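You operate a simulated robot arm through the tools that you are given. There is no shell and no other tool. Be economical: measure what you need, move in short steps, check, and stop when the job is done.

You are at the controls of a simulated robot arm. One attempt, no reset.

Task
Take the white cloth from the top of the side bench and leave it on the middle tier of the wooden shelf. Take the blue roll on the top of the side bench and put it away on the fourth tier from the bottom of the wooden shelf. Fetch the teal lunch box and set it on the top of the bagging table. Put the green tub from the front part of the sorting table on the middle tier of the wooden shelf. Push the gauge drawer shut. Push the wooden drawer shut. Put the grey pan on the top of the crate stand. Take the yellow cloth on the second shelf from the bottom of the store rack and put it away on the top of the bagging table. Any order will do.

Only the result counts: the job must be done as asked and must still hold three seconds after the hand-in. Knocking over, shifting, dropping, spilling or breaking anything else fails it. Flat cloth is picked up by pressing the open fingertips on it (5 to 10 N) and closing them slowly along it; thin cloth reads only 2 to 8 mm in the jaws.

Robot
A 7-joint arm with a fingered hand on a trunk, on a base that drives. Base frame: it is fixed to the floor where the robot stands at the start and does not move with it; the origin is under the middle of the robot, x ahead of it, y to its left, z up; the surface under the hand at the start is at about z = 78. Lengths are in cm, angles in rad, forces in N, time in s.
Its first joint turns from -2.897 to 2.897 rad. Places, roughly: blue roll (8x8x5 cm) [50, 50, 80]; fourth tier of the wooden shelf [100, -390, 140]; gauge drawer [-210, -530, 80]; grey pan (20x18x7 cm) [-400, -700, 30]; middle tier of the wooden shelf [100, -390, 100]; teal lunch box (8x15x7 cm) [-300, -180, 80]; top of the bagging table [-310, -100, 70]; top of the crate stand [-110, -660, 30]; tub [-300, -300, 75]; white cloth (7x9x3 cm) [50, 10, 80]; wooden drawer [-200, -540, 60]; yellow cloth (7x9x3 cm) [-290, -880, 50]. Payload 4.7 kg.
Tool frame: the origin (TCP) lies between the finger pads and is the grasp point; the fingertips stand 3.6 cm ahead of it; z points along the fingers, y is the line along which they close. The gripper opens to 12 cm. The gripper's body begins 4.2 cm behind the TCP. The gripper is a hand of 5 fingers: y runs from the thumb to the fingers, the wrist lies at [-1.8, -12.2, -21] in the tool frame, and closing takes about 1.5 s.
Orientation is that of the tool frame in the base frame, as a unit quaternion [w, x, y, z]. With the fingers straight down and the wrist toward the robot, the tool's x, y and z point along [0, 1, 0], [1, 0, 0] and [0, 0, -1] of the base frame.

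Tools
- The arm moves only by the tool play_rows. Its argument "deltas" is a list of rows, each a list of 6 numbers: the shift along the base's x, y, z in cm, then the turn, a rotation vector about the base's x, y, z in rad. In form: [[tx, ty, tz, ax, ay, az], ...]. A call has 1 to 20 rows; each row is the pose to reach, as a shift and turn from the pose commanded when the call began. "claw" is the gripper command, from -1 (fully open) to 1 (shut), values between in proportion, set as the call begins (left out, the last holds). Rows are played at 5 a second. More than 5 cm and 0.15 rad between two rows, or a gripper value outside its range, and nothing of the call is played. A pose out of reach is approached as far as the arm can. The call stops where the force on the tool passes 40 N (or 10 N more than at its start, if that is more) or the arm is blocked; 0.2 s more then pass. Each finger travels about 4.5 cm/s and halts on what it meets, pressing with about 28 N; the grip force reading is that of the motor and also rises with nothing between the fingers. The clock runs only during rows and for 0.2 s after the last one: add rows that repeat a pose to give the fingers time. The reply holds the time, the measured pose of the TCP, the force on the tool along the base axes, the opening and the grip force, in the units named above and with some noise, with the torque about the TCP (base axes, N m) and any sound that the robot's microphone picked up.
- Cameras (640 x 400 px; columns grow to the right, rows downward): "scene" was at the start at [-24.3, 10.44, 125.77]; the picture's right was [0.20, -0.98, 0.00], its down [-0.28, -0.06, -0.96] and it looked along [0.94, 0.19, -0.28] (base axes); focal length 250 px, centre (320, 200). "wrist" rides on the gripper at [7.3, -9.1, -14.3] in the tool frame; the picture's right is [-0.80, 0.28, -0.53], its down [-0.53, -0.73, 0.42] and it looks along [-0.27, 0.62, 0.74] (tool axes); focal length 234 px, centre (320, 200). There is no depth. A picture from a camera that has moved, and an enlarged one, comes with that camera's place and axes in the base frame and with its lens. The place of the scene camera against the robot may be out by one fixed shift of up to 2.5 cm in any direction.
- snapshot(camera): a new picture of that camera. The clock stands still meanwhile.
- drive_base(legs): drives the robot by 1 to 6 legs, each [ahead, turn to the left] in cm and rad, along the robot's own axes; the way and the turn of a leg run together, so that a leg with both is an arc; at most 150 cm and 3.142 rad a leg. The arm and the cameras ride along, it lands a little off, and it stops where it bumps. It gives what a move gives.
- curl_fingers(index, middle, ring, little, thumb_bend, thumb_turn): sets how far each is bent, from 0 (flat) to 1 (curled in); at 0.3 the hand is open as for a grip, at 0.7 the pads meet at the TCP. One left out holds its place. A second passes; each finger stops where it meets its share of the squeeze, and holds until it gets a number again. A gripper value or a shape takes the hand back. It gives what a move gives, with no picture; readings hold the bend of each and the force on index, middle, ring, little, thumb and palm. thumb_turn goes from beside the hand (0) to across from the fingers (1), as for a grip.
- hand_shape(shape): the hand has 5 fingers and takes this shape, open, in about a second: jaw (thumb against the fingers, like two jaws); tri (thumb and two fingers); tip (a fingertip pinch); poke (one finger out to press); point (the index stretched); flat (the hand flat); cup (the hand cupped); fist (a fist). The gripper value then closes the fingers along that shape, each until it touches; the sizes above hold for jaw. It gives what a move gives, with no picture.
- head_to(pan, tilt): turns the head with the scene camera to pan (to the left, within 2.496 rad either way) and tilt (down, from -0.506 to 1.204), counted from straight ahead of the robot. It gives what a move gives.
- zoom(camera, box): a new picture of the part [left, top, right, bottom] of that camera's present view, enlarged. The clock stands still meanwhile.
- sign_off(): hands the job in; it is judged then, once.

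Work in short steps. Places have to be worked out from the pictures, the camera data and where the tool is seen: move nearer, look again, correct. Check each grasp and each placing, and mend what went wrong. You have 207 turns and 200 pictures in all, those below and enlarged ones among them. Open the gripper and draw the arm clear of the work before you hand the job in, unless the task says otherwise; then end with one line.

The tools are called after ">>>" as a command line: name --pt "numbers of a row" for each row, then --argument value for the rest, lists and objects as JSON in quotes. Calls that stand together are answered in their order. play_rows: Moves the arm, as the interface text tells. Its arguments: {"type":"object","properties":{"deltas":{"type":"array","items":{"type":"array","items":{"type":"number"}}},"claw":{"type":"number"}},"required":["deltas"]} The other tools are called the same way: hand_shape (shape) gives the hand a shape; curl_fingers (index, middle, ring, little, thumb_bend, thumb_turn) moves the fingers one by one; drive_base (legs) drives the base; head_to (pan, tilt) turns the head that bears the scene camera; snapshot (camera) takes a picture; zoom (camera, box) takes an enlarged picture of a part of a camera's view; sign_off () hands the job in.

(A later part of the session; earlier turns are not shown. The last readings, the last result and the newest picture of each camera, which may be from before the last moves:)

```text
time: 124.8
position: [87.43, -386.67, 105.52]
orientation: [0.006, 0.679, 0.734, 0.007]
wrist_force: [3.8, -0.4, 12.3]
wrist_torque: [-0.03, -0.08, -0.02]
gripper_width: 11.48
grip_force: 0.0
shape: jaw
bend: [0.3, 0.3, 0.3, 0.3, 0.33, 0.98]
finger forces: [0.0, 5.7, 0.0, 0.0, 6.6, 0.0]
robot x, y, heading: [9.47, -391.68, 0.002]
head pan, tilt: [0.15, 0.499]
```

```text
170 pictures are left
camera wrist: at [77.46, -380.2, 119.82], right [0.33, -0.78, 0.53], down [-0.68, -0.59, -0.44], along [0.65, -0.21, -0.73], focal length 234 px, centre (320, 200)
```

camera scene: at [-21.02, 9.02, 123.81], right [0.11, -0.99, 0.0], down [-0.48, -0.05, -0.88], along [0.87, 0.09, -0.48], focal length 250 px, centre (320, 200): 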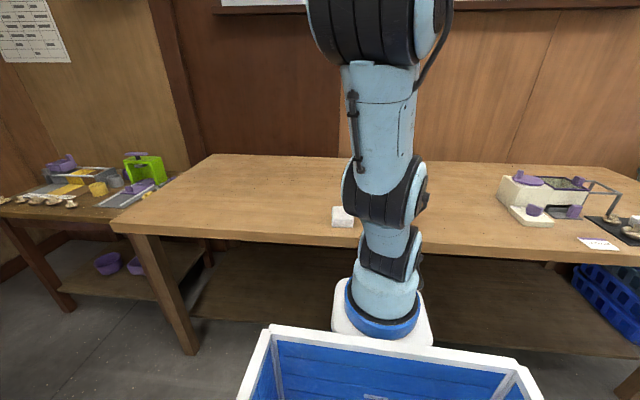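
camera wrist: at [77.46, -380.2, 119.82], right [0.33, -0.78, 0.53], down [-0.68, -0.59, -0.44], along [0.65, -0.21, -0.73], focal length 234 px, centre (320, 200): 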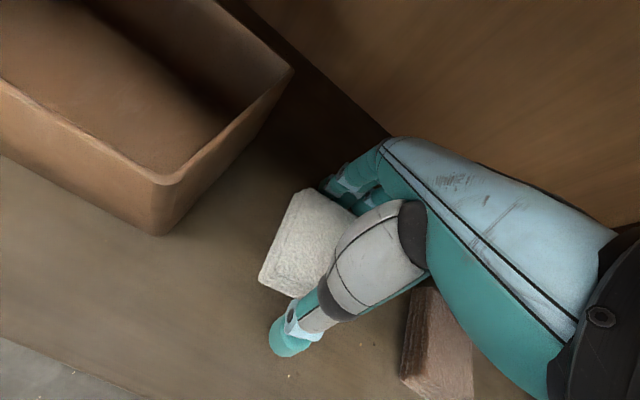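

Cloth released flat. Rise with a tilt and back out as before.

>>> play_rows --pt "0 0 1.5 0 0 0" --pt "-0.3 0 2.5 0 -0.1 0" --pt "-0.6 0 3.4 0 -0.2 0" --pt "-0.9 0 4.2 0 -0.3 0" --pt "-5 0 4.6 0 -0.3 0" --pt "-9.5 0 4.6 0 -0.3 0" --pt "-14 0 4.6 0 -0.3 0" --pt "-18.5 0 4.6 0 -0.3 0" --pt "-23 0 5.2 0 -0.2 0" --pt "-27 0 6.2 0 -0.1 0" --pt "-31 0 8 0 0 0" --pt "-35 0 10 0 0 0"

>>> snapshot --camera "wrist"

```text
time: 127.4
position: [52.64, -386.64, 115.57]
orientation: [0.006, 0.678, 0.735, 0.007]
wrist_force: [0.2, -0.5, -0.9]
wrist_torque: [-0.03, 0.04, -0.01]
gripper_width: 11.96
grip_force: 0.1
shape: jaw
bend: [0.3, 0.3, 0.3, 0.3, 0.3, 0.98]
finger forces: [0.0, 0.0, 0.1, 0.1, 0.0, 0.0]
robot x, y, heading: [9.62, -391.94, -0.003]
head pan, tilt: [0.15, 0.499]
```

```text
169 pictures are left
camera wrist: at [42.75, -380.23, 129.93], right [0.33, -0.78, 0.53], down [-0.68, -0.59, -0.44], along [0.65, -0.21, -0.73], focal length 234 px, centre (320, 200)
```

wrist: 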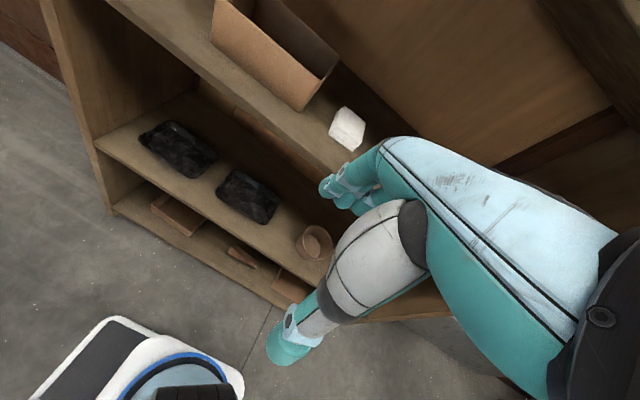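

White cloth is on the middle tier. Next the green tub: back off, turn around to face −x, and look.

>>> drive_base --legs '[[-40, 0], [0, 3.0]]'

>>> head_to --pan -0.25 --tilt 0.3

>>> snapshot --camera "scene"

>>> head_to --pan 0.7 --tilt 0.3

>>> snapshot --camera "scene"

```text
time: 136.8
position: [-74.24, -389.41, 115.73]
orientation: [-0.006, -0.673, 0.74, 0.007]
wrist_force: [1.1, -0.5, 0.8]
wrist_torque: [0.0, 0.02, -0.03]
gripper_width: 11.99
grip_force: 0.0
shape: jaw
bend: [0.3, 0.3, 0.3, 0.3, 0.3, 0.98]
finger forces: [0.1, 0.0, 0.0, 0.0, 0.0, 0.0]
robot x, y, heading: [-30.84, -392.09, 2.966]
head pan, tilt: [0.15, 0.499]
```

```text
time: 137.7
position: [-74.3, -389.38, 115.64]
orientation: [-0.006, -0.674, 0.739, 0.006]
wrist_force: [-1.1, -0.4, -0.8]
wrist_torque: [0.0, 0.0, 0.01]
gripper_width: 11.98
grip_force: 0.1
shape: jaw
bend: [0.3, 0.3, 0.3, 0.3, 0.3, 0.98]
finger forces: [0.1, 0.0, 0.1, 0.1, 0.0, 0.0]
robot x, y, heading: [-31.09, -391.92, 2.967]
head pan, tilt: [-0.25, 0.3]
```

```text
168 pictures are left
camera scene: at [-8.87, -401.09, 125.64], right [0.41, 0.91, 0.0], down [0.27, -0.12, -0.96], along [-0.87, 0.39, -0.3], focal length 250 px, centre (320, 200)
```

scene: 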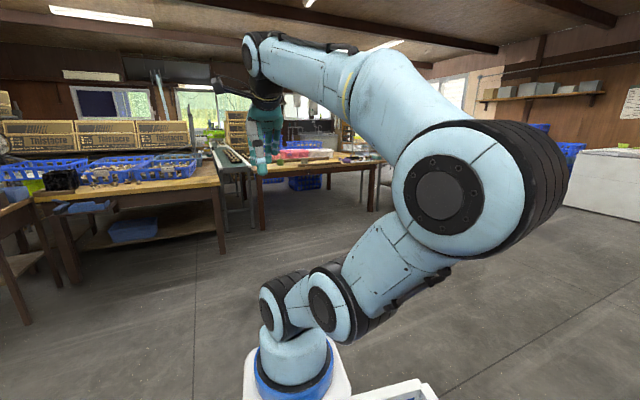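

```text
time: 138.9
position: [-74.25, -389.43, 115.59]
orientation: [-0.006, -0.673, 0.739, 0.008]
wrist_force: [0.1, -0.3, 0.3]
wrist_torque: [0.0, 0.01, -0.01]
gripper_width: 11.97
grip_force: 0.0
shape: jaw
bend: [0.3, 0.3, 0.3, 0.3, 0.3, 0.98]
finger forces: [0.1, 0.1, 0.1, 0.0, 0.0, 0.1]
robot x, y, heading: [-31.1, -391.97, 2.966]
head pan, tilt: [0.7, 0.3]
```

```text
167 pictures are left
camera scene: at [-8.43, -409.6, 125.64], right [-0.5, 0.87, 0.0], down [0.26, 0.15, -0.96], along [-0.83, -0.48, -0.3], focal length 250 px, centre (320, 200)
```

scene: 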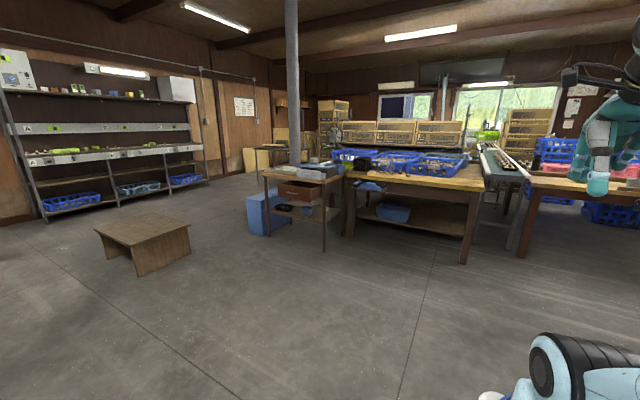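

The sorting table's front edge seems at x≈−287, y −354…−193. Drive to about [−225, −300] facing −x and look.

>>> drive_base --legs '[[0, -0.26], [150, 0], [66, 0], [0, 0.437]]'

>>> head_to --pan 0.3 --tilt 0.5

>>> snapshot --camera "scene"

>>> snapshot --camera "wrist"

```text
time: 151.8
position: [-270.62, -307.78, 115.58]
orientation: [0.007, 0.738, -0.675, -0.006]
wrist_force: [0.2, 0.2, -0.4]
wrist_torque: [-0.03, -0.03, -0.02]
gripper_width: 11.99
grip_force: 0.2
shape: jaw
bend: [0.3, 0.3, 0.3, 0.3, 0.3, 0.98]
finger forces: [0.0, 0.0, 0.0, 0.0, 0.0, 0.0]
robot x, y, heading: [-227.7, -301.67, -3.131]
head pan, tilt: [0.7, 0.3]
```

```text
time: 152.7
position: [-270.52, -307.65, 115.54]
orientation: [0.006, 0.738, -0.675, -0.007]
wrist_force: [0.5, 1.0, 0.4]
wrist_torque: [0.01, 0.0, -0.01]
gripper_width: 11.97
grip_force: 0.1
shape: jaw
bend: [0.3, 0.3, 0.3, 0.3, 0.3, 0.98]
finger forces: [0.1, 0.1, 0.0, 0.0, 0.1, 0.1]
robot x, y, heading: [-227.67, -302.42, -3.127]
head pan, tilt: [0.3, 0.499]
```

```text
166 pictures are left
camera scene: at [-203.6, -312.16, 123.8], right [-0.31, 0.95, 0.0], down [0.46, 0.15, -0.88], along [-0.84, -0.27, -0.48], focal length 250 px, centre (320, 200)
```

scene: 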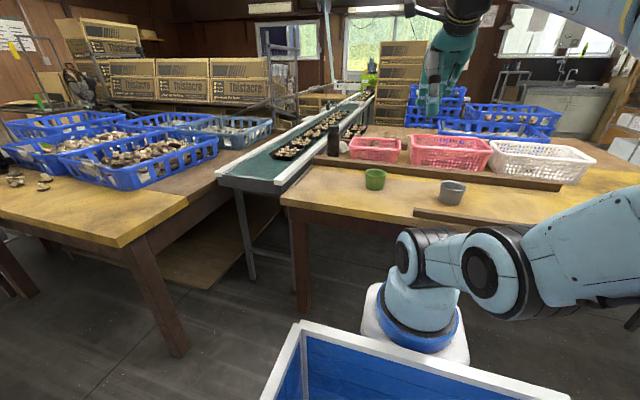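

```text
165 pictures are left
camera wrist: at [-260.49, -314.2, 129.93], right [-0.34, 0.78, 0.53], down [0.67, 0.59, -0.44], along [-0.66, 0.21, -0.73], focal length 234 px, centre (320, 200)
```

wrist: 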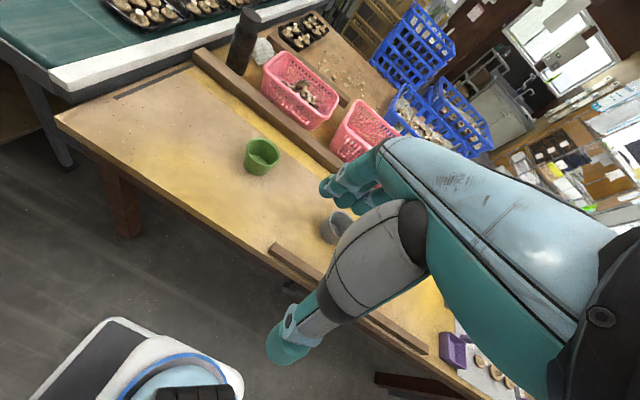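

Green tub: triangulated near [−304, −320], mid-height z≈80. Move above it at z≈102 and refine.

>>> play_rows --pt "-3.5 -1.3 -1.4 0 0 0" --pt "-7 -2.6 -2.8 0 0 0" --pt "-10.5 -3.9 -4.2 0 0 0" --pt "-14 -5.2 -5.6 0 0 0" --pt "-17.5 -6.5 -7 0 0 0" --pt "-21 -7.8 -8.4 0 0 0" --pt "-24.5 -9.1 -9.8 0 0 0" --pt "-28 -10.4 -11.2 0 0 0" --pt "-31.5 -11.7 -12.6 0 0 0" --pt "-33 -12.4 -13.5 0 0 0" --pt "-33 -12.4 -13.5 0 0 0"

>>> snapshot --camera "wrist"

>>> zoom --camera "scene" --box '[300, 130, 500, 255]'

```text
time: 155.1
position: [-303.77, -320.23, 102.2]
orientation: [0.007, 0.738, -0.675, -0.007]
wrist_force: [-0.3, -0.4, -0.3]
wrist_torque: [0.03, 0.0, -0.02]
gripper_width: 11.96
grip_force: 0.1
shape: jaw
bend: [0.3, 0.3, 0.3, 0.3, 0.3, 0.98]
finger forces: [0.1, 0.0, 0.1, 0.0, 0.0, 0.1]
robot x, y, heading: [-227.45, -302.81, -3.133]
head pan, tilt: [0.3, 0.499]
```

```text
164 pictures are left
camera wrist: at [-293.63, -326.65, 116.44], right [-0.34, 0.78, 0.53], down [0.67, 0.59, -0.44], along [-0.66, 0.21, -0.73], focal length 234 px, centre (320, 200)
```

wrist: 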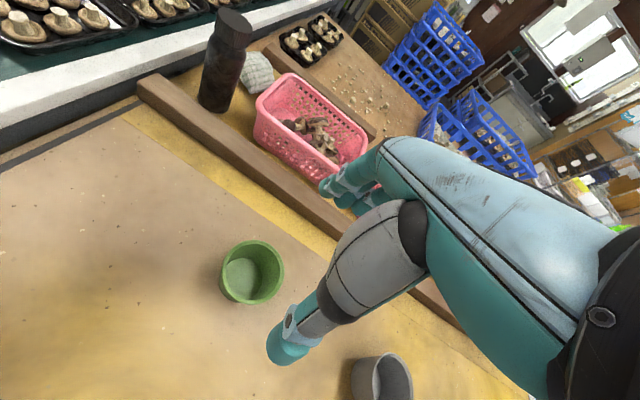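

```text
3.20 times, centred on (400, 192) of scene
camera zoom: at [-203.6, -312.16, 123.8], right [-0.31, 0.95, 0.0], down [0.46, 0.15, -0.88], along [-0.84, -0.27, -0.48], focal length 802 px, centre (64, 224)
```

zoom: 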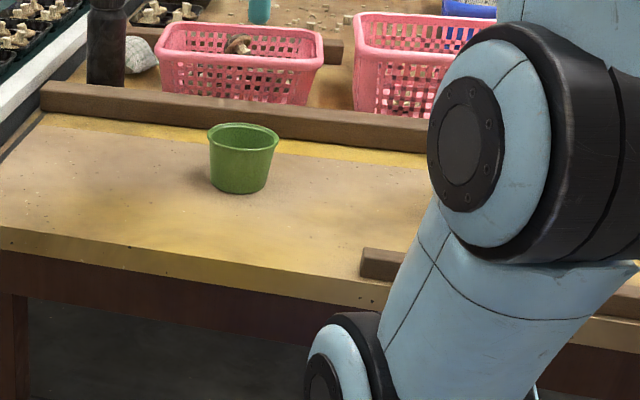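

Rim centre triangulated at [−306.1, −321.1, 81.3], ≈9 cm wide. Centre on it, then lower to z≈79.

>>> play_rows --pt "-1.5 -0.5 -4 0 0 0" --pt "-2.3 -0.9 -8 0 0 0" --pt "-2.3 -0.9 -12 0 0 0" --pt "-2.3 -0.9 -16 0 0 0" --pt "-2.3 -0.9 -16 0 0 0"

>>> snapshot --camera "wrist"

```text
time: 156.3
position: [-305.94, -321.18, 86.1]
orientation: [0.007, 0.738, -0.675, -0.006]
wrist_force: [-0.5, -0.7, -0.2]
wrist_torque: [-0.04, 0.01, -0.01]
gripper_width: 11.96
grip_force: 0.1
shape: jaw
bend: [0.3, 0.3, 0.3, 0.3, 0.3, 0.98]
finger forces: [0.1, 0.1, 0.1, 0.0, 0.0, 0.0]
robot x, y, heading: [-227.68, -302.24, -3.134]
head pan, tilt: [0.3, 0.499]
```

```text
162 pictures are left
camera wrist: at [-295.85, -327.59, 100.44], right [-0.34, 0.78, 0.53], down [0.67, 0.59, -0.44], along [-0.66, 0.21, -0.73], focal length 234 px, centre (320, 200)
```

wrist: 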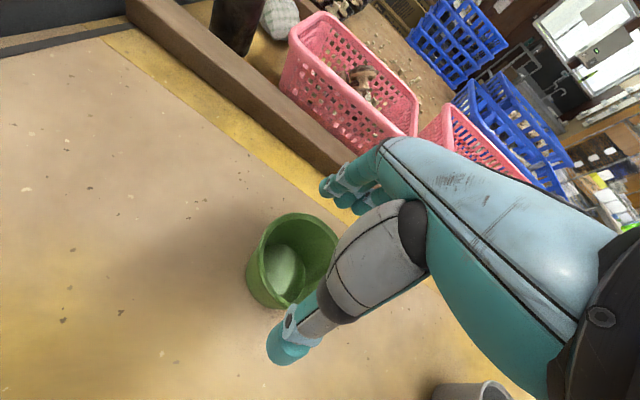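

Centring is good to within a cm (shift y −0.7). Lower further and close.

>>> play_rows --pt "0.1 -0.7 -3 0 0 0" --pt "0.1 -0.7 -5.5 0 0 0" --pt "0.1 -0.7 -7.5 0 0 0" --pt "0.1 -0.7 -7.5 0 0 0"

>>> snapshot --camera "wrist"

```text
time: 157.3
position: [-305.96, -321.77, 78.69]
orientation: [0.008, 0.737, -0.675, -0.007]
wrist_force: [-0.4, 0.7, 0.6]
wrist_torque: [0.0, 0.0, 0.03]
gripper_width: 12.01
grip_force: 0.0
shape: jaw
bend: [0.3, 0.3, 0.3, 0.3, 0.3, 0.98]
finger forces: [0.7, 0.1, 0.0, 0.0, 0.9, 0.0]
robot x, y, heading: [-227.61, -302.35, -3.126]
head pan, tilt: [0.3, 0.499]
```

```text
161 pictures are left
camera wrist: at [-295.82, -328.24, 92.98], right [-0.34, 0.78, 0.53], down [0.67, 0.59, -0.44], along [-0.66, 0.21, -0.73], focal length 234 px, centre (320, 200)
```

wrist: 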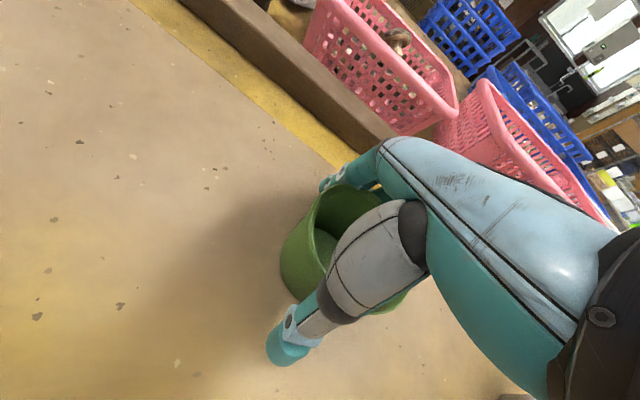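

Tub lies between thumb and fingers. Close.

>>> play_rows --pt "0 0 0 0 0 0" --pt "0 0 0 0 0 0" --pt "0 0 0 0 0 0" --pt "0 0 0 0 0 0" --pt "0 0 0 0 0 0" --pt "0 0 0 0 0 0" --pt "0 0 0 0 0 0" --pt "0 0 0 0 0 0" --pt "0 0 0 0 0 0" --claw 1

>>> snapshot --camera "wrist"

```text
time: 159.3
position: [-305.89, -321.74, 78.72]
orientation: [0.008, 0.738, -0.675, -0.006]
wrist_force: [-3.5, -1.1, 6.1]
wrist_torque: [0.15, 0.35, 0.08]
gripper_width: 6.52
grip_force: 28.5
shape: jaw
bend: [0.74, 0.46, 0.41, 0.46, 0.64, 0.98]
finger forces: [7.3, 18.4, 3.3, 0.3, 28.2, 0.0]
robot x, y, heading: [-227.67, -302.26, -3.131]
head pan, tilt: [0.3, 0.499]
```

```text
160 pictures are left
camera wrist: at [-295.82, -328.24, 93.02], right [-0.34, 0.78, 0.53], down [0.67, 0.59, -0.44], along [-0.66, 0.21, -0.72], focal length 234 px, centre (320, 200)
```

wrist: 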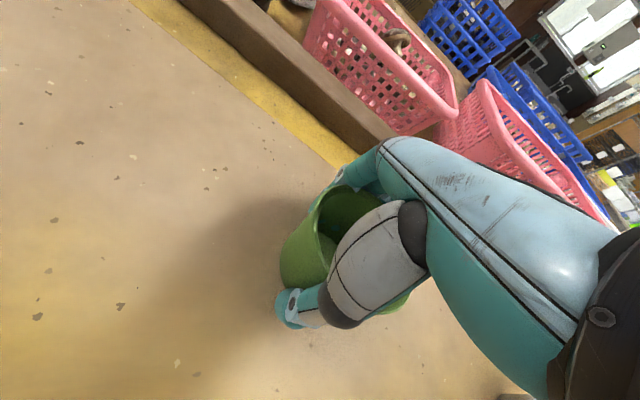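

Gripped. Lift straight and check the tub comes along level.

>>> play_rows --pt "0 0 2 0 0 0" --pt "0 0 6 0 0 0" --pt "0 0 10.5 0 0 0" --pt "0 0 15 0 0 0" --pt "0 0 19 0 0 0" --pt "0 0 23 0 0 0" --pt "0 0 27 0 0 0" --pt "0 0 31 0 0 0" --pt "0 0 35 0 0 0"

>>> snapshot --camera "wrist"

>>> snapshot --camera "scene"

```text
time: 161.3
position: [-305.8, -321.8, 113.62]
orientation: [0.006, 0.738, -0.675, -0.006]
wrist_force: [-0.1, 0.4, -0.6]
wrist_torque: [-0.01, 0.02, 0.01]
gripper_width: 6.39
grip_force: 27.4
shape: jaw
bend: [0.74, 0.47, 0.42, 0.46, 0.64, 0.98]
finger forces: [6.2, 17.9, 3.6, 0.3, 28.3, 0.0]
robot x, y, heading: [-227.52, -302.45, -3.13]
head pan, tilt: [0.3, 0.499]
```

```text
159 pictures are left
camera wrist: at [-295.86, -328.2, 128.0], right [-0.34, 0.78, 0.53], down [0.67, 0.6, -0.44], along [-0.66, 0.21, -0.73], focal length 234 px, centre (320, 200)
```

wrist: 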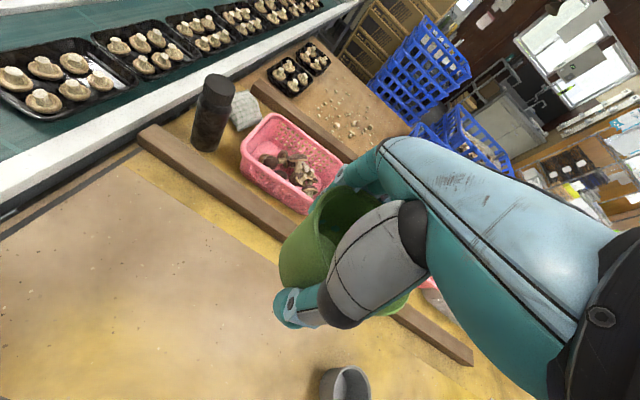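

```text
158 pictures are left
camera scene: at [-203.62, -312.17, 123.8], right [-0.31, 0.95, 0.0], down [0.46, 0.15, -0.88], along [-0.84, -0.27, -0.48], focal length 250 px, centre (320, 200)
```

scene: 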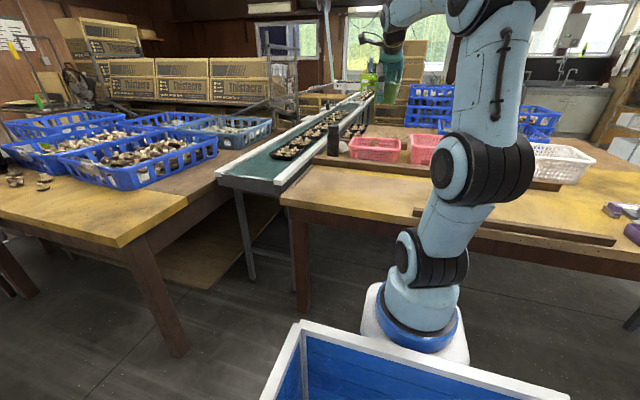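

Tub held. Tuck the arm in, back away and drive to the left part of the shelf (free zone y≈−346 on the middle tier).

>>> play_rows --pt "3 2 0.5 0 0 0" --pt "6 4 1 0 0 0" --pt "9 6 1.5 0 0 0" --pt "12 8 2 0 0 0" --pt "15 10 2.5 0 0 0" --pt "18 12 3 0 0 0" --pt "21 14 3.5 0 0 0" --pt "24 16 4 0 0 0" --pt "26 18 4.5 0 0 0"

>>> drive_base --legs '[[-130, 0], [0, 2.74], [114, 0], [0, 0.39]]'

>>> snapshot --camera "wrist"

```text
time: 163.3
position: [-279.85, -303.85, 117.91]
orientation: [0.007, 0.738, -0.675, -0.006]
wrist_force: [0.7, -0.6, -1.2]
wrist_torque: [0.0, -0.03, 0.02]
gripper_width: 6.37
grip_force: 27.9
shape: jaw
bend: [0.74, 0.47, 0.42, 0.46, 0.64, 0.98]
finger forces: [6.2, 17.9, 3.7, 0.2, 28.0, 0.1]
robot x, y, heading: [-227.44, -302.54, -3.134]
head pan, tilt: [0.3, 0.499]
```

```text
time: 182.8
position: [59.96, -331.38, 117.92]
orientation: [0.006, 0.654, 0.756, 0.008]
wrist_force: [0.1, 0.6, 0.0]
wrist_torque: [0.04, 0.0, 0.01]
gripper_width: 6.25
grip_force: 28.0
shape: jaw
bend: [0.74, 0.47, 0.42, 0.46, 0.65, 0.98]
finger forces: [5.7, 17.4, 3.6, 0.1, 26.9, 0.0]
robot x, y, heading: [7.99, -336.01, 0.067]
head pan, tilt: [0.3, 0.499]
```

```text
157 pictures are left
camera wrist: at [49.69, -325.58, 132.28], right [0.38, -0.76, 0.53], down [-0.64, -0.63, -0.44], along [0.67, -0.17, -0.73], focal length 234 px, centre (320, 200)
```

wrist: 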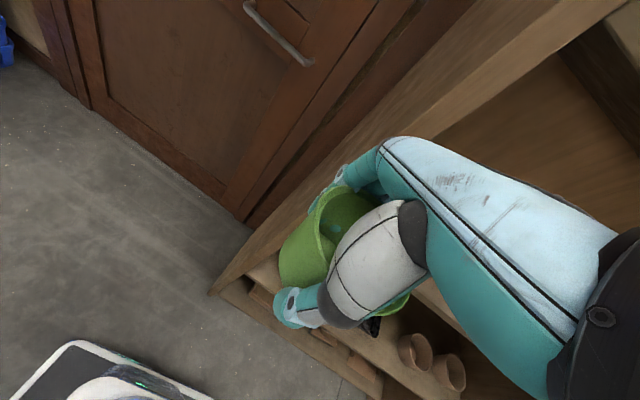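

Landed 10 cm too far left; shift the tool right to y≈−346 and align it, then look.

>>> play_rows --pt "-0.5 -4 -1 0 0 -0.05" --pt "-1 -8 -2 0 0 -0.1" --pt "-1 -12 -3 0 0 -0.14" --pt "-1 -15 -4 0 0 -0.14" --pt "-1 -15 -4 0 0 -0.14"

>>> head_to --pan 0.3 --tilt 0.2

>>> snapshot --camera "wrist"

>>> snapshot --camera "scene"

```text
time: 184.0
position: [59.14, -346.32, 113.97]
orientation: [0.006, 0.706, 0.708, 0.008]
wrist_force: [-0.6, -0.1, -0.8]
wrist_torque: [-0.01, 0.01, 0.0]
gripper_width: 6.27
grip_force: 27.8
shape: jaw
bend: [0.74, 0.47, 0.42, 0.46, 0.65, 0.98]
finger forces: [5.6, 17.4, 3.6, 0.1, 26.9, 0.0]
robot x, y, heading: [7.65, -336.23, 0.061]
head pan, tilt: [0.3, 0.499]
```

```text
time: 184.8
position: [59.15, -346.35, 113.97]
orientation: [0.007, 0.706, 0.708, 0.007]
wrist_force: [-0.4, 0.4, -0.6]
wrist_torque: [-0.01, 0.0, 0.01]
gripper_width: 6.27
grip_force: 28.3
shape: jaw
bend: [0.74, 0.47, 0.42, 0.46, 0.65, 0.98]
finger forces: [5.5, 17.3, 3.6, 0.1, 26.8, 0.1]
robot x, y, heading: [7.51, -335.85, 0.067]
head pan, tilt: [0.3, 0.201]
```

```text
156 pictures are left
camera wrist: at [49.7, -339.17, 128.3], right [0.27, -0.8, 0.53], down [-0.72, -0.53, -0.44], along [0.64, -0.26, -0.73], focal length 234 px, centre (320, 200)
```

wrist: 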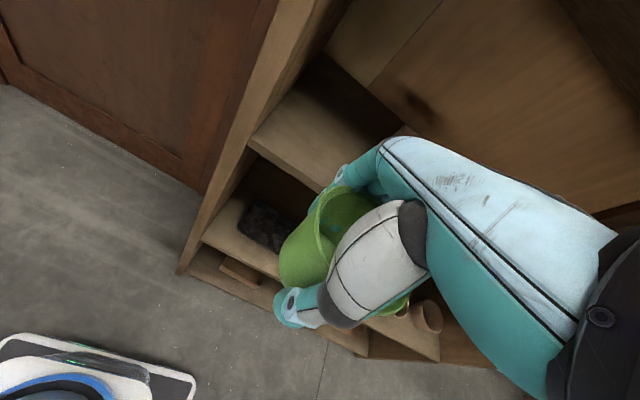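

```text
155 pictures are left
camera scene: at [-17.37, -325.97, 126.56], right [0.36, -0.93, 0.0], down [-0.19, -0.07, -0.98], along [0.92, 0.35, -0.2], focal length 250 px, centre (320, 200)
```

scene: 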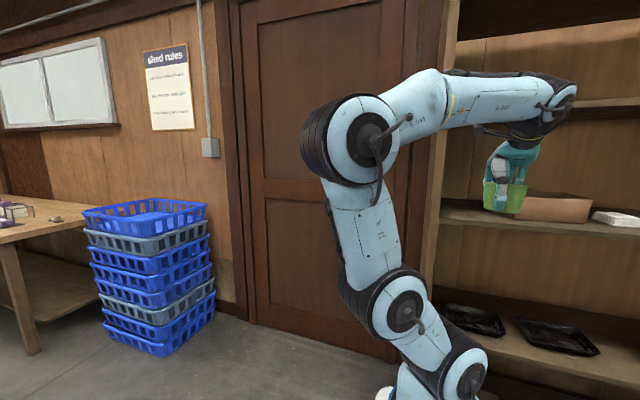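

Inner panel at y≈−335.4, box left edge ≈−356. To keep the camera mount clear of the panel I yaw the hand by 0.45 first.

>>> play_rows --pt "0 0 -0.5 0 0 0.12" --pt "0 0.3 -1 0 0 0.24" --pt "0 0.6 -2 0 0 0.36" --pt "0 0.9 -3.2 0 0 0.45" --pt "0 0.9 -3.2 0 0 0.45"

>>> play_rows --pt "0 0 0 0.045 -0.09 0" --pt "2 0 0 0.09 -0.18 0" --pt "6 0 0 0.09 -0.18 0" --pt "10 0 0 0.09 -0.18 0" --pt "14 0 0 0.09 -0.18 0" --pt "14 0 0 0.09 -0.18 0"

>>> snapshot --camera "wrist"

>>> snapshot --camera "scene"

```text
time: 186.0
position: [59.07, -345.4, 110.73]
orientation: [0.004, 0.53, 0.848, 0.008]
wrist_force: [-0.5, 0.4, -0.8]
wrist_torque: [0.01, 0.02, 0.04]
gripper_width: 6.26
grip_force: 28.0
shape: jaw
bend: [0.74, 0.47, 0.42, 0.46, 0.65, 0.98]
finger forces: [5.6, 17.4, 3.7, 0.2, 26.8, 0.1]
robot x, y, heading: [7.92, -335.63, 0.06]
head pan, tilt: [0.3, 0.201]
```

```text
time: 187.4
position: [73.24, -345.5, 110.59]
orientation: [0.057, 0.527, 0.843, 0.093]
wrist_force: [-0.4, -0.3, 0.4]
wrist_torque: [0.0, -0.03, 0.01]
gripper_width: 6.26
grip_force: 28.1
shape: jaw
bend: [0.74, 0.47, 0.42, 0.46, 0.65, 0.98]
finger forces: [5.7, 17.4, 3.7, 0.1, 26.9, 0.1]
robot x, y, heading: [8.02, -335.67, 0.064]
head pan, tilt: [0.3, 0.201]
```

```text
154 pictures are left
camera wrist: at [59.22, -344.31, 122.82], right [0.49, -0.66, 0.57], down [-0.33, -0.75, -0.58], along [0.81, 0.1, -0.58], focal length 234 px, centre (320, 200)
```

wrist: 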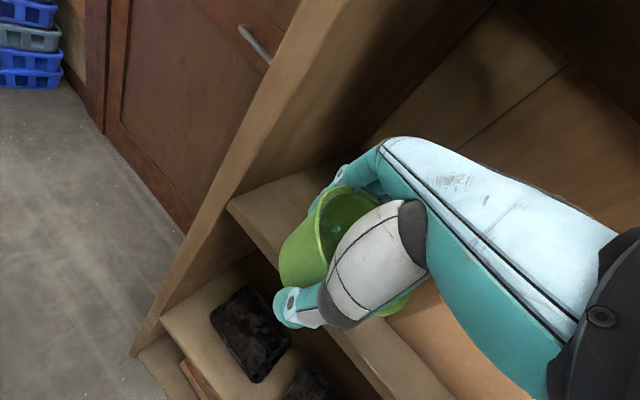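

```text
153 pictures are left
camera scene: at [-17.37, -325.98, 126.57], right [0.36, -0.93, 0.0], down [-0.19, -0.07, -0.98], along [0.92, 0.35, -0.2], focal length 250 px, centre (320, 200)
```

scene: 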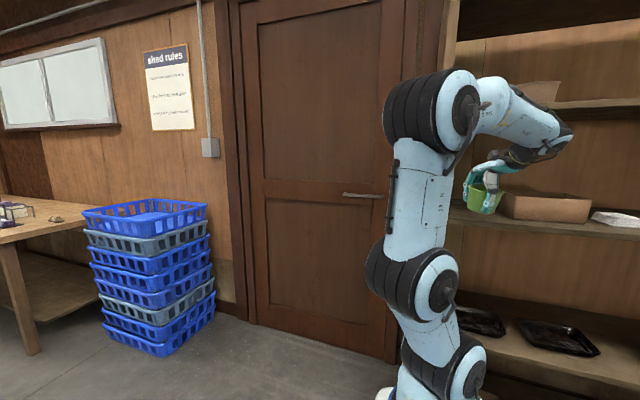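

Height and lateral clearances look fine. Move in a further 12.5 cm.

>>> play_rows --pt "4 0 -0.4 0 0 0" --pt "8 0 -0.8 0 0 0" --pt "12.5 0 -1 0 0 0" --pt "12.5 0 -1 0 0 0"

>>> snapshot --camera "wrist"

>>> zoom --camera "scene" --box '[400, 60, 640, 260]'

```text
time: 188.4
position: [85.49, -345.32, 109.91]
orientation: [0.057, 0.527, 0.843, 0.094]
wrist_force: [-0.1, -0.1, -0.8]
wrist_torque: [0.01, -0.01, -0.04]
gripper_width: 6.24
grip_force: 28.5
shape: jaw
bend: [0.74, 0.47, 0.42, 0.46, 0.65, 0.98]
finger forces: [5.7, 17.4, 3.7, 0.2, 26.9, 0.0]
robot x, y, heading: [7.57, -335.45, 0.064]
head pan, tilt: [0.3, 0.201]
```

```text
152 pictures are left
camera wrist: at [71.54, -344.24, 122.11], right [0.49, -0.66, 0.57], down [-0.33, -0.75, -0.58], along [0.81, 0.1, -0.58], focal length 234 px, centre (320, 200)
```

wrist: 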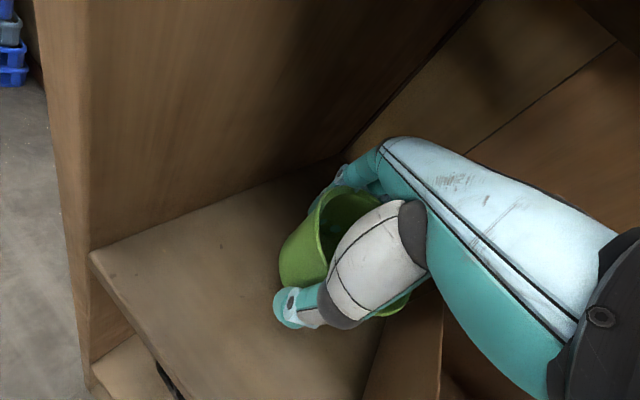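

```text
2.00 times, centred on (520, 160) of scene
camera zoom: at [-17.38, -325.98, 126.57], right [0.36, -0.93, 0.0], down [-0.19, -0.07, -0.98], along [0.92, 0.35, -0.2], focal length 501 px, centre (-80, 280)
```

zoom: 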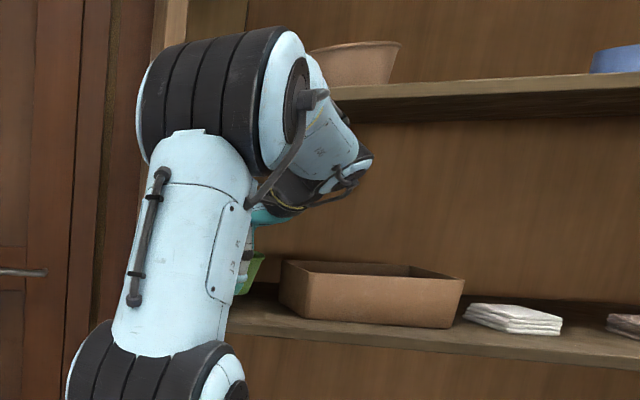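

Clear on both sides. Level the tub and lower to contact.

>>> play_rows --pt "0 0 -0.3 -0.045 0.09 0" --pt "0 0 -0.8 -0.09 0.18 0" --pt "0 0 -1.4 -0.09 0.18 0" --pt "0 0 -2 -0.09 0.18 0" --pt "0 0 -2.5 -0.09 0.18 0" --pt "0 0 -3 -0.09 0.18 0" --pt "0 0 -3 -0.09 0.18 0"

```text
time: 190.0
position: [85.51, -345.47, 106.76]
orientation: [0.005, 0.531, 0.848, 0.009]
wrist_force: [-0.8, 0.1, 4.5]
wrist_torque: [-0.05, -0.16, 0.04]
gripper_width: 6.25
grip_force: 27.8
shape: jaw
bend: [0.74, 0.47, 0.42, 0.46, 0.65, 0.98]
finger forces: [5.7, 17.2, 3.7, 0.1, 27.1, 0.0]
robot x, y, heading: [7.56, -335.96, 0.06]
head pan, tilt: [0.3, 0.201]
```

Light contact at z 106.8. Lower another 0.2 and open.

>>> play_rows --pt "0 0 -0.2 0 0 0" --pt "0 0 -0.2 0 0 0" --pt "0 0 -0.2 0 0 0" --pt "0 0 -0.2 0 0 0" --pt "0 0 -0.2 0 0 0" --pt "0 0 -0.2 0 0 0" --pt "0 0 -0.2 0 0 0" --pt "0 0 -0.2 0 0 0" --pt "0 0 -0.2 0 0 0" --claw -1

>>> snapshot --camera "wrist"

```text
time: 192.0
position: [85.45, -345.37, 106.52]
orientation: [0.005, 0.531, 0.847, 0.008]
wrist_force: [-0.3, -0.2, 0.0]
wrist_torque: [0.02, -0.02, 0.01]
gripper_width: 11.94
grip_force: 0.0
shape: jaw
bend: [0.3, 0.3, 0.3, 0.3, 0.3, 0.98]
finger forces: [0.1, 0.0, 0.0, 0.1, 0.0, 0.0]
robot x, y, heading: [7.72, -335.58, 0.063]
head pan, tilt: [0.3, 0.201]
```

```text
150 pictures are left
camera wrist: at [73.87, -343.05, 120.85], right [0.59, -0.61, 0.53], down [-0.42, -0.79, -0.44], along [0.69, 0.04, -0.73], focal length 234 px, centre (320, 200)
```

wrist: 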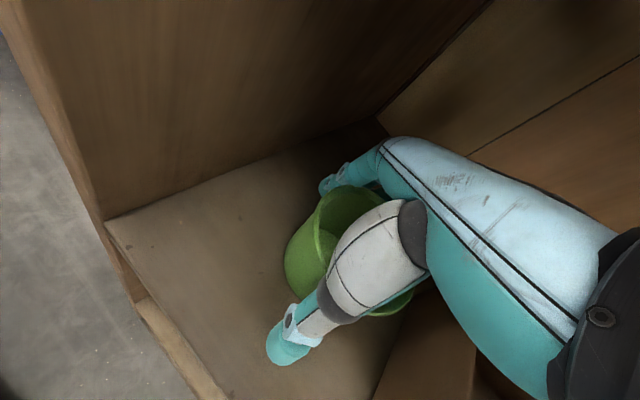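

Tub stands. Exit by rising 3 cm, then tilting 0.45 progressively (so the far fingers clear the rim while the wrist stays low), then straight back.

>>> play_rows --pt "0 0 1.5 0 0 0" --pt "0 0 3 0 0 0" --pt "0 0 3.2 0.0327 -0.0675 0" --pt "0 0 3.4 0.0655 -0.135 0" --pt "-0.25 -0.12 3.5 0.098 -0.2025 0" --pt "-0.54 -0.26 3.6 0.131 -0.27 0" --pt "-0.9 -0.42 3.9 0.164 -0.3375 0" --pt "-1.35 -0.65 4.3 0.196 -0.405 0" --pt "-1.35 -0.65 5.3 0.196 -0.405 0" --pt "-1.35 -0.65 5.3 0.196 -0.405 0"

>>> snapshot --camera "wrist"

```text
time: 194.2
position: [84.16, -346.13, 111.82]
orientation: [0.122, 0.516, 0.825, 0.197]
wrist_force: [-0.4, -0.8, -0.2]
wrist_torque: [-0.01, -0.01, 0.01]
gripper_width: 11.97
grip_force: 0.0
shape: jaw
bend: [0.3, 0.3, 0.3, 0.3, 0.3, 0.98]
finger forces: [0.0, 0.0, 0.0, 0.0, 0.1, 0.0]
robot x, y, heading: [7.54, -335.81, 0.065]
head pan, tilt: [0.3, 0.201]
```

```text
149 pictures are left
camera wrist: at [67.89, -345.98, 120.71], right [0.36, -0.72, 0.6], down [-0.18, -0.68, -0.71], along [0.91, 0.15, -0.38], focal length 234 px, centre (320, 200)
```

wrist: 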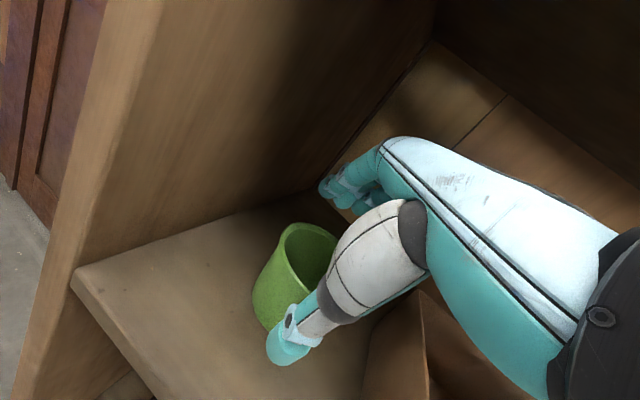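

Fingers are above the rim. Rise a little and back out.

>>> play_rows --pt "-1 0 1.5 0 0 0" --pt "-5 -0.5 2 0 0 0" --pt "-9.5 -0.5 2 0 0 0" --pt "-14 -0.5 2 0 0 0" --pt "-18.5 -0.5 2 0 0 0" --pt "-23 -0.5 2 0 0 0" --pt "-27 -0.5 2 -0.065 0.135 0" --pt "-30 -0.5 4 -0.131 0.27 0" --pt "-32 -0.5 6 -0.196 0.405 0"

>>> snapshot --camera "wrist"

```text
time: 196.2
position: [51.96, -346.69, 117.96]
orientation: [0.004, 0.531, 0.847, 0.008]
wrist_force: [-0.7, 0.2, -0.1]
wrist_torque: [-0.02, 0.03, 0.02]
gripper_width: 11.97
grip_force: 0.1
shape: jaw
bend: [0.3, 0.3, 0.3, 0.3, 0.3, 0.98]
finger forces: [0.0, 0.1, 0.1, 0.0, 0.0, 0.0]
robot x, y, heading: [7.56, -335.81, 0.06]
head pan, tilt: [0.3, 0.201]
```

```text
148 pictures are left
camera wrist: at [40.4, -344.32, 132.19], right [0.59, -0.61, 0.53], down [-0.42, -0.79, -0.44], along [0.69, 0.04, -0.73], focal length 234 px, centre (320, 200)
```

wrist: 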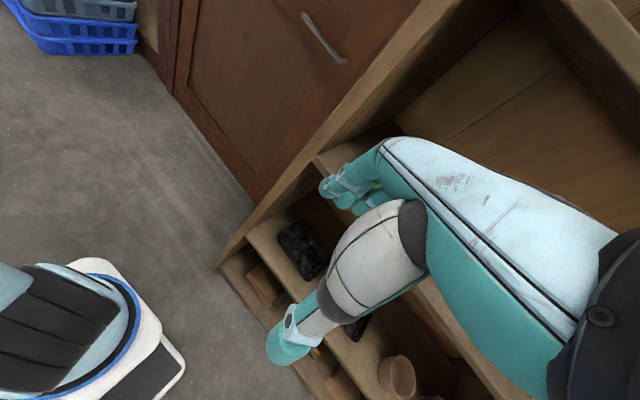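

Tub done. Straighten the hand, then drive to about [−225, −185] facing −x to find the lunch box.

>>> play_rows --pt "0 2 0 0 0 -0.12" --pt "0 5 0 0 0 -0.24" --pt "0 8 0 0 0 -0.36" --pt "0 11 1 0 0 -0.41"

>>> drive_base --legs '[[-40, 0], [0, 2.427], [150, 0], [90, 0], [0, 0.654]]'

>>> head_to --pan -0.2 --tilt 0.5

>>> snapshot --camera "scene"

>>> snapshot --camera "wrist"

```text
time: 197.2
position: [51.99, -335.65, 118.93]
orientation: [0.007, 0.692, 0.722, 0.007]
wrist_force: [-0.5, 1.2, -0.6]
wrist_torque: [-0.04, 0.03, -0.03]
gripper_width: 11.96
grip_force: 0.2
shape: jaw
bend: [0.3, 0.3, 0.3, 0.3, 0.3, 0.98]
finger forces: [0.0, 0.0, 0.0, 0.0, 0.1, 0.1]
robot x, y, heading: [8.06, -335.69, 0.065]
head pan, tilt: [0.3, 0.201]
```

```text
time: 218.7
position: [-271.23, -190.75, 118.92]
orientation: [0.007, 0.707, -0.707, -0.007]
wrist_force: [0.2, 0.4, 0.0]
wrist_torque: [-0.04, -0.02, -0.01]
gripper_width: 12.01
grip_force: 0.0
shape: jaw
bend: [0.3, 0.3, 0.3, 0.3, 0.3, 0.98]
finger forces: [0.0, 0.0, 0.1, 0.1, 0.0, 0.1]
robot x, y, heading: [-227.17, -192.64, -3.124]
head pan, tilt: [0.3, 0.201]
```

```text
time: 219.6
position: [-271.11, -190.94, 118.9]
orientation: [-0.007, -0.707, 0.707, 0.007]
wrist_force: [-0.5, -0.1, 0.5]
wrist_torque: [0.05, 0.02, 0.01]
gripper_width: 11.99
grip_force: 0.1
shape: jaw
bend: [0.3, 0.3, 0.3, 0.3, 0.3, 0.98]
finger forces: [0.0, 0.1, 0.0, 0.0, 0.0, 0.0]
robot x, y, heading: [-226.74, -192.64, -3.114]
head pan, tilt: [-0.201, 0.499]
```

```text
147 pictures are left
camera scene: at [-203.27, -197.66, 123.81], right [0.18, 0.98, 0.0], down [0.47, -0.08, -0.88], along [-0.86, 0.15, -0.48], focal length 250 px, centre (320, 200)
```

scene: 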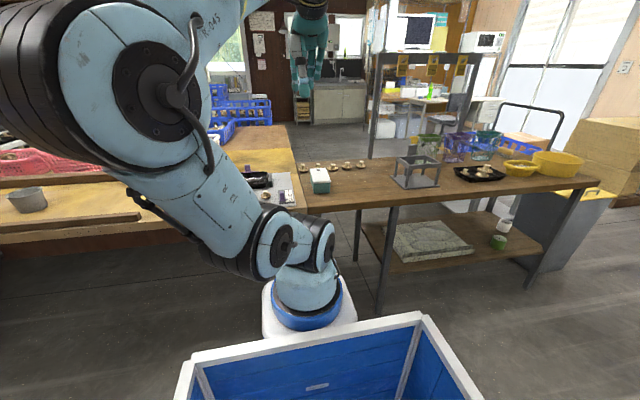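

```text
146 pictures are left
camera wrist: at [-261.72, -198.17, 133.24], right [-0.27, 0.8, 0.53], down [0.72, 0.53, -0.44], along [-0.63, 0.27, -0.73], focal length 234 px, centre (320, 200)
```

wrist: 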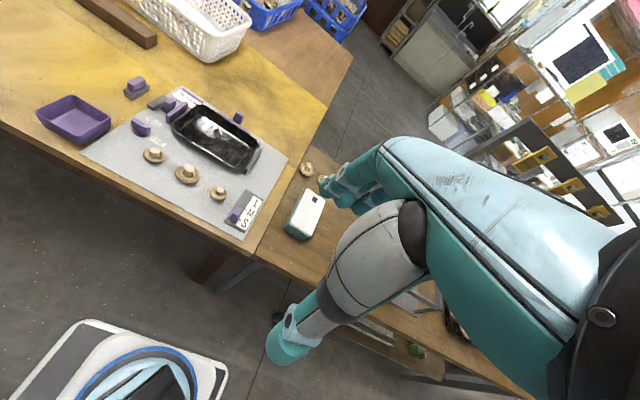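

The lunch box (teal with white lid) is visible near the seam of the tables. Zoom to understand which surface it is on.

>>> zoom --camera "scene" --box '[230, 110, 430, 235]'

>>> zoom --camera "scene" --box '[370, 100, 640, 290]'

```text
3.20 times, centred on (330, 172) of scene
camera zoom: at [-203.27, -197.66, 123.81], right [0.18, 0.98, 0.0], down [0.47, -0.08, -0.88], along [-0.86, 0.15, -0.48], focal length 802 px, centre (288, 288)
```

zoom: 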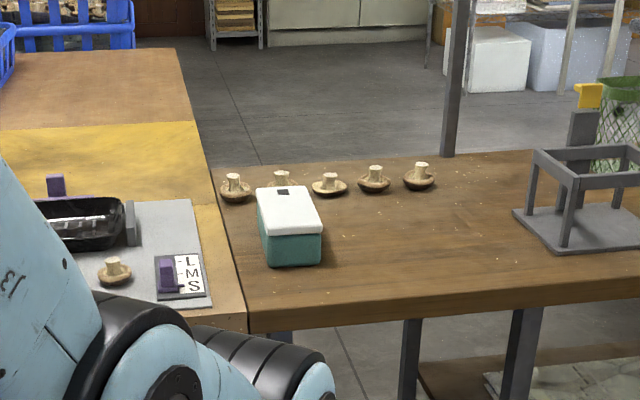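

```text
2.11 times, centred on (505, 195) of scene
camera zoom: at [-203.27, -197.66, 123.81], right [0.18, 0.98, 0.0], down [0.47, -0.08, -0.88], along [-0.86, 0.15, -0.48], focal length 527 px, centre (-70, 210)
```

zoom: 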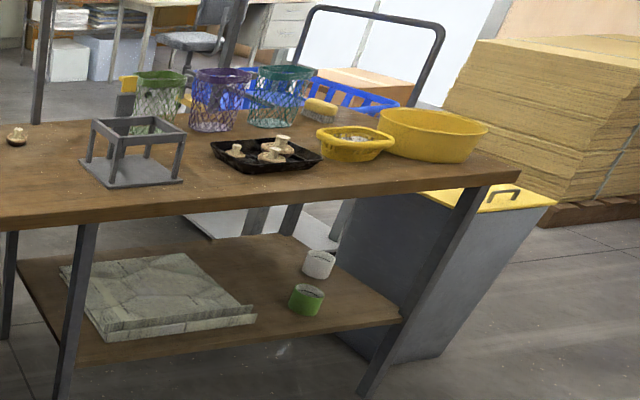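

The lunch box stands near [−298, −181], long axis along x. Legs show the bagging table proper spans y≈−155…−45. I'll bring the hand above the box and yaw −90° so it closes across the 8 cm width.

>>> play_rows --pt "-2 1 -1 0 0 -0.14" --pt "-4 2 -2 0 0 -0.28" --pt "-6 3 -3 0 0 -0.42" --pt "-8 4 -4 0 0 -0.56" --pt "-10 5 -5 0 0 -0.7" --pt "-12 6 -6 0 0 -0.84" --pt "-14 7 -7 0 0 -0.98" --pt "-17 8 -8 0 0 -1.12" --pt "-20 9 -9 0 0 -1.26" --pt "-23 10 -10 0 0 -1.4" --pt "-26 10 -12 0 0 -1.53" --pt "-27 10 -13 0 0 -1.57" --pt "-27 10 -13 0 0 -1.57"

>>> snapshot --camera "wrist"

>>> snapshot --camera "scene"

```text
time: 222.4
position: [-298.02, -180.79, 105.86]
orientation: [0.0, 0.0, 1.0, 0.009]
wrist_force: [-0.1, -0.4, 0.2]
wrist_torque: [0.01, -0.05, -0.01]
gripper_width: 11.95
grip_force: 0.1
shape: jaw
bend: [0.3, 0.3, 0.3, 0.3, 0.3, 0.98]
finger forces: [0.0, 0.1, 0.0, 0.0, 0.0, 0.1]
robot x, y, heading: [-227.33, -192.5, -3.116]
head pan, tilt: [-0.201, 0.499]
```

```text
143 pictures are left
camera wrist: at [-305.3, -190.19, 120.17], right [0.8, 0.27, 0.53], down [0.53, -0.72, -0.44], along [0.27, 0.63, -0.73], focal length 234 px, centre (320, 200)
```

wrist: 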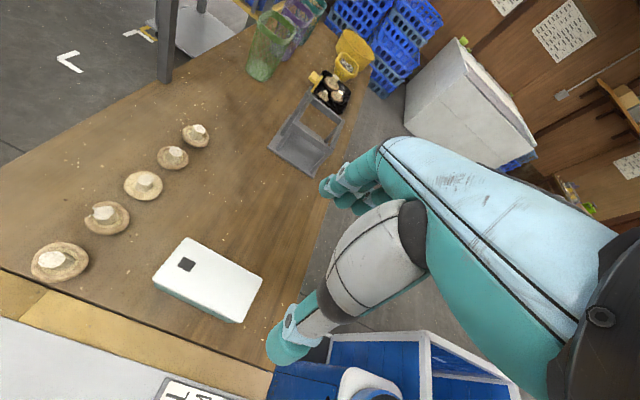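

```text
142 pictures are left
camera scene: at [-203.27, -197.65, 123.8], right [0.18, 0.98, 0.0], down [0.47, -0.08, -0.88], along [-0.86, 0.15, -0.48], focal length 250 px, centre (320, 200)
```

scene: 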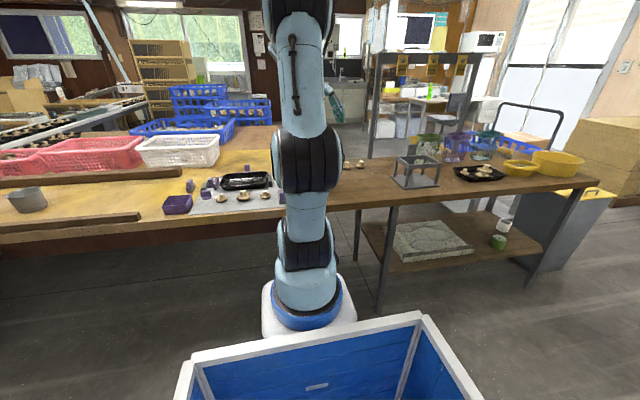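

Lid refined: centre ≈[−302.4, −180.5], lid z≈80. Move over and lower in two stages.

>>> play_rows --pt "-2 0.2 -4 0 0 0" --pt "-4.4 0.3 -8 0 0 0" --pt "-4.4 0.3 -12 0 0 0" --pt "-4.4 0.3 -16 0 0 0" --pt "-4.4 0.3 -18 0 0 0" --pt "-4.4 0.3 -18 0 0 0"

>>> snapshot --camera "wrist"

```text
time: 223.8
position: [-302.59, -180.67, 87.88]
orientation: [0.0, -0.001, 1.0, 0.01]
wrist_force: [0.1, -0.1, 0.6]
wrist_torque: [0.02, -0.01, 0.02]
gripper_width: 12.01
grip_force: 0.0
shape: jaw
bend: [0.3, 0.3, 0.3, 0.3, 0.3, 0.98]
finger forces: [0.0, 0.0, 0.0, 0.0, 0.0, 0.0]
robot x, y, heading: [-227.16, -192.49, -3.122]
head pan, tilt: [-0.201, 0.499]
```

```text
141 pictures are left
camera wrist: at [-309.82, -190.13, 102.18], right [0.8, 0.27, 0.53], down [0.53, -0.72, -0.44], along [0.27, 0.64, -0.73], focal length 234 px, centre (320, 200)
```

wrist: 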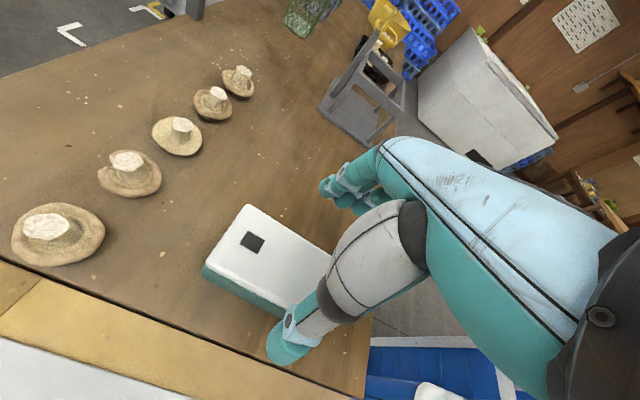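

Aligned. Lower to z≈78.3 and close.

>>> play_rows --pt "0 0 -3.5 0 0 0" --pt "0 0 -7 0 0 0" --pt "0 0 -9.5 0 0 0" --pt "0 0 -9.5 0 0 0"

>>> play_rows --pt "0 0 0 0 0 0" --pt "0 0 0 0 0 0" --pt "0 0 0 0 0 0" --pt "0 0 0 0 0 0" --pt "0 0 0 0 0 0" --pt "0 0 0 0 0 0" --pt "0 0 0 0 0 0" --pt "0 0 0 0 0 0" --pt "0 0 0 0 0 0" --claw 1

>>> snapshot --camera "wrist"

```text
time: 224.8
position: [-302.66, -180.6, 78.57]
orientation: [0.0, -0.001, 1.0, 0.009]
wrist_force: [0.2, -0.8, 0.7]
wrist_torque: [-0.01, 0.02, -0.01]
gripper_width: 12.0
grip_force: 0.1
shape: jaw
bend: [0.3, 0.3, 0.3, 0.3, 0.3, 0.98]
finger forces: [0.0, 0.0, 0.0, 0.1, 0.0, 0.0]
robot x, y, heading: [-226.79, -192.73, -3.115]
head pan, tilt: [-0.201, 0.499]
```

```text
time: 226.8
position: [-302.56, -180.75, 78.59]
orientation: [0.0, 0.0, 1.0, 0.01]
wrist_force: [1.3, 0.2, 0.3]
wrist_torque: [-0.04, -0.05, 0.02]
gripper_width: 6.59
grip_force: 28.0
shape: jaw
bend: [0.74, 0.43, 0.41, 0.43, 0.68, 1.0]
finger forces: [13.4, 7.5, 3.3, 0.7, 25.4, 0.0]
robot x, y, heading: [-227.21, -192.38, -3.116]
head pan, tilt: [-0.201, 0.499]
```

```text
140 pictures are left
camera wrist: at [-309.8, -190.12, 92.82], right [0.8, 0.27, 0.53], down [0.53, -0.72, -0.44], along [0.27, 0.63, -0.73], focal length 234 px, centre (320, 200)
```

wrist: 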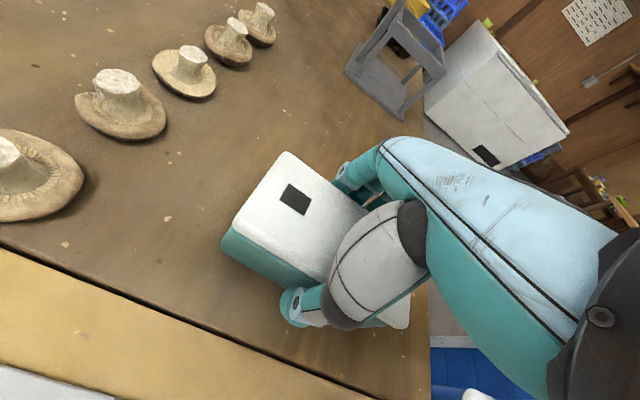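

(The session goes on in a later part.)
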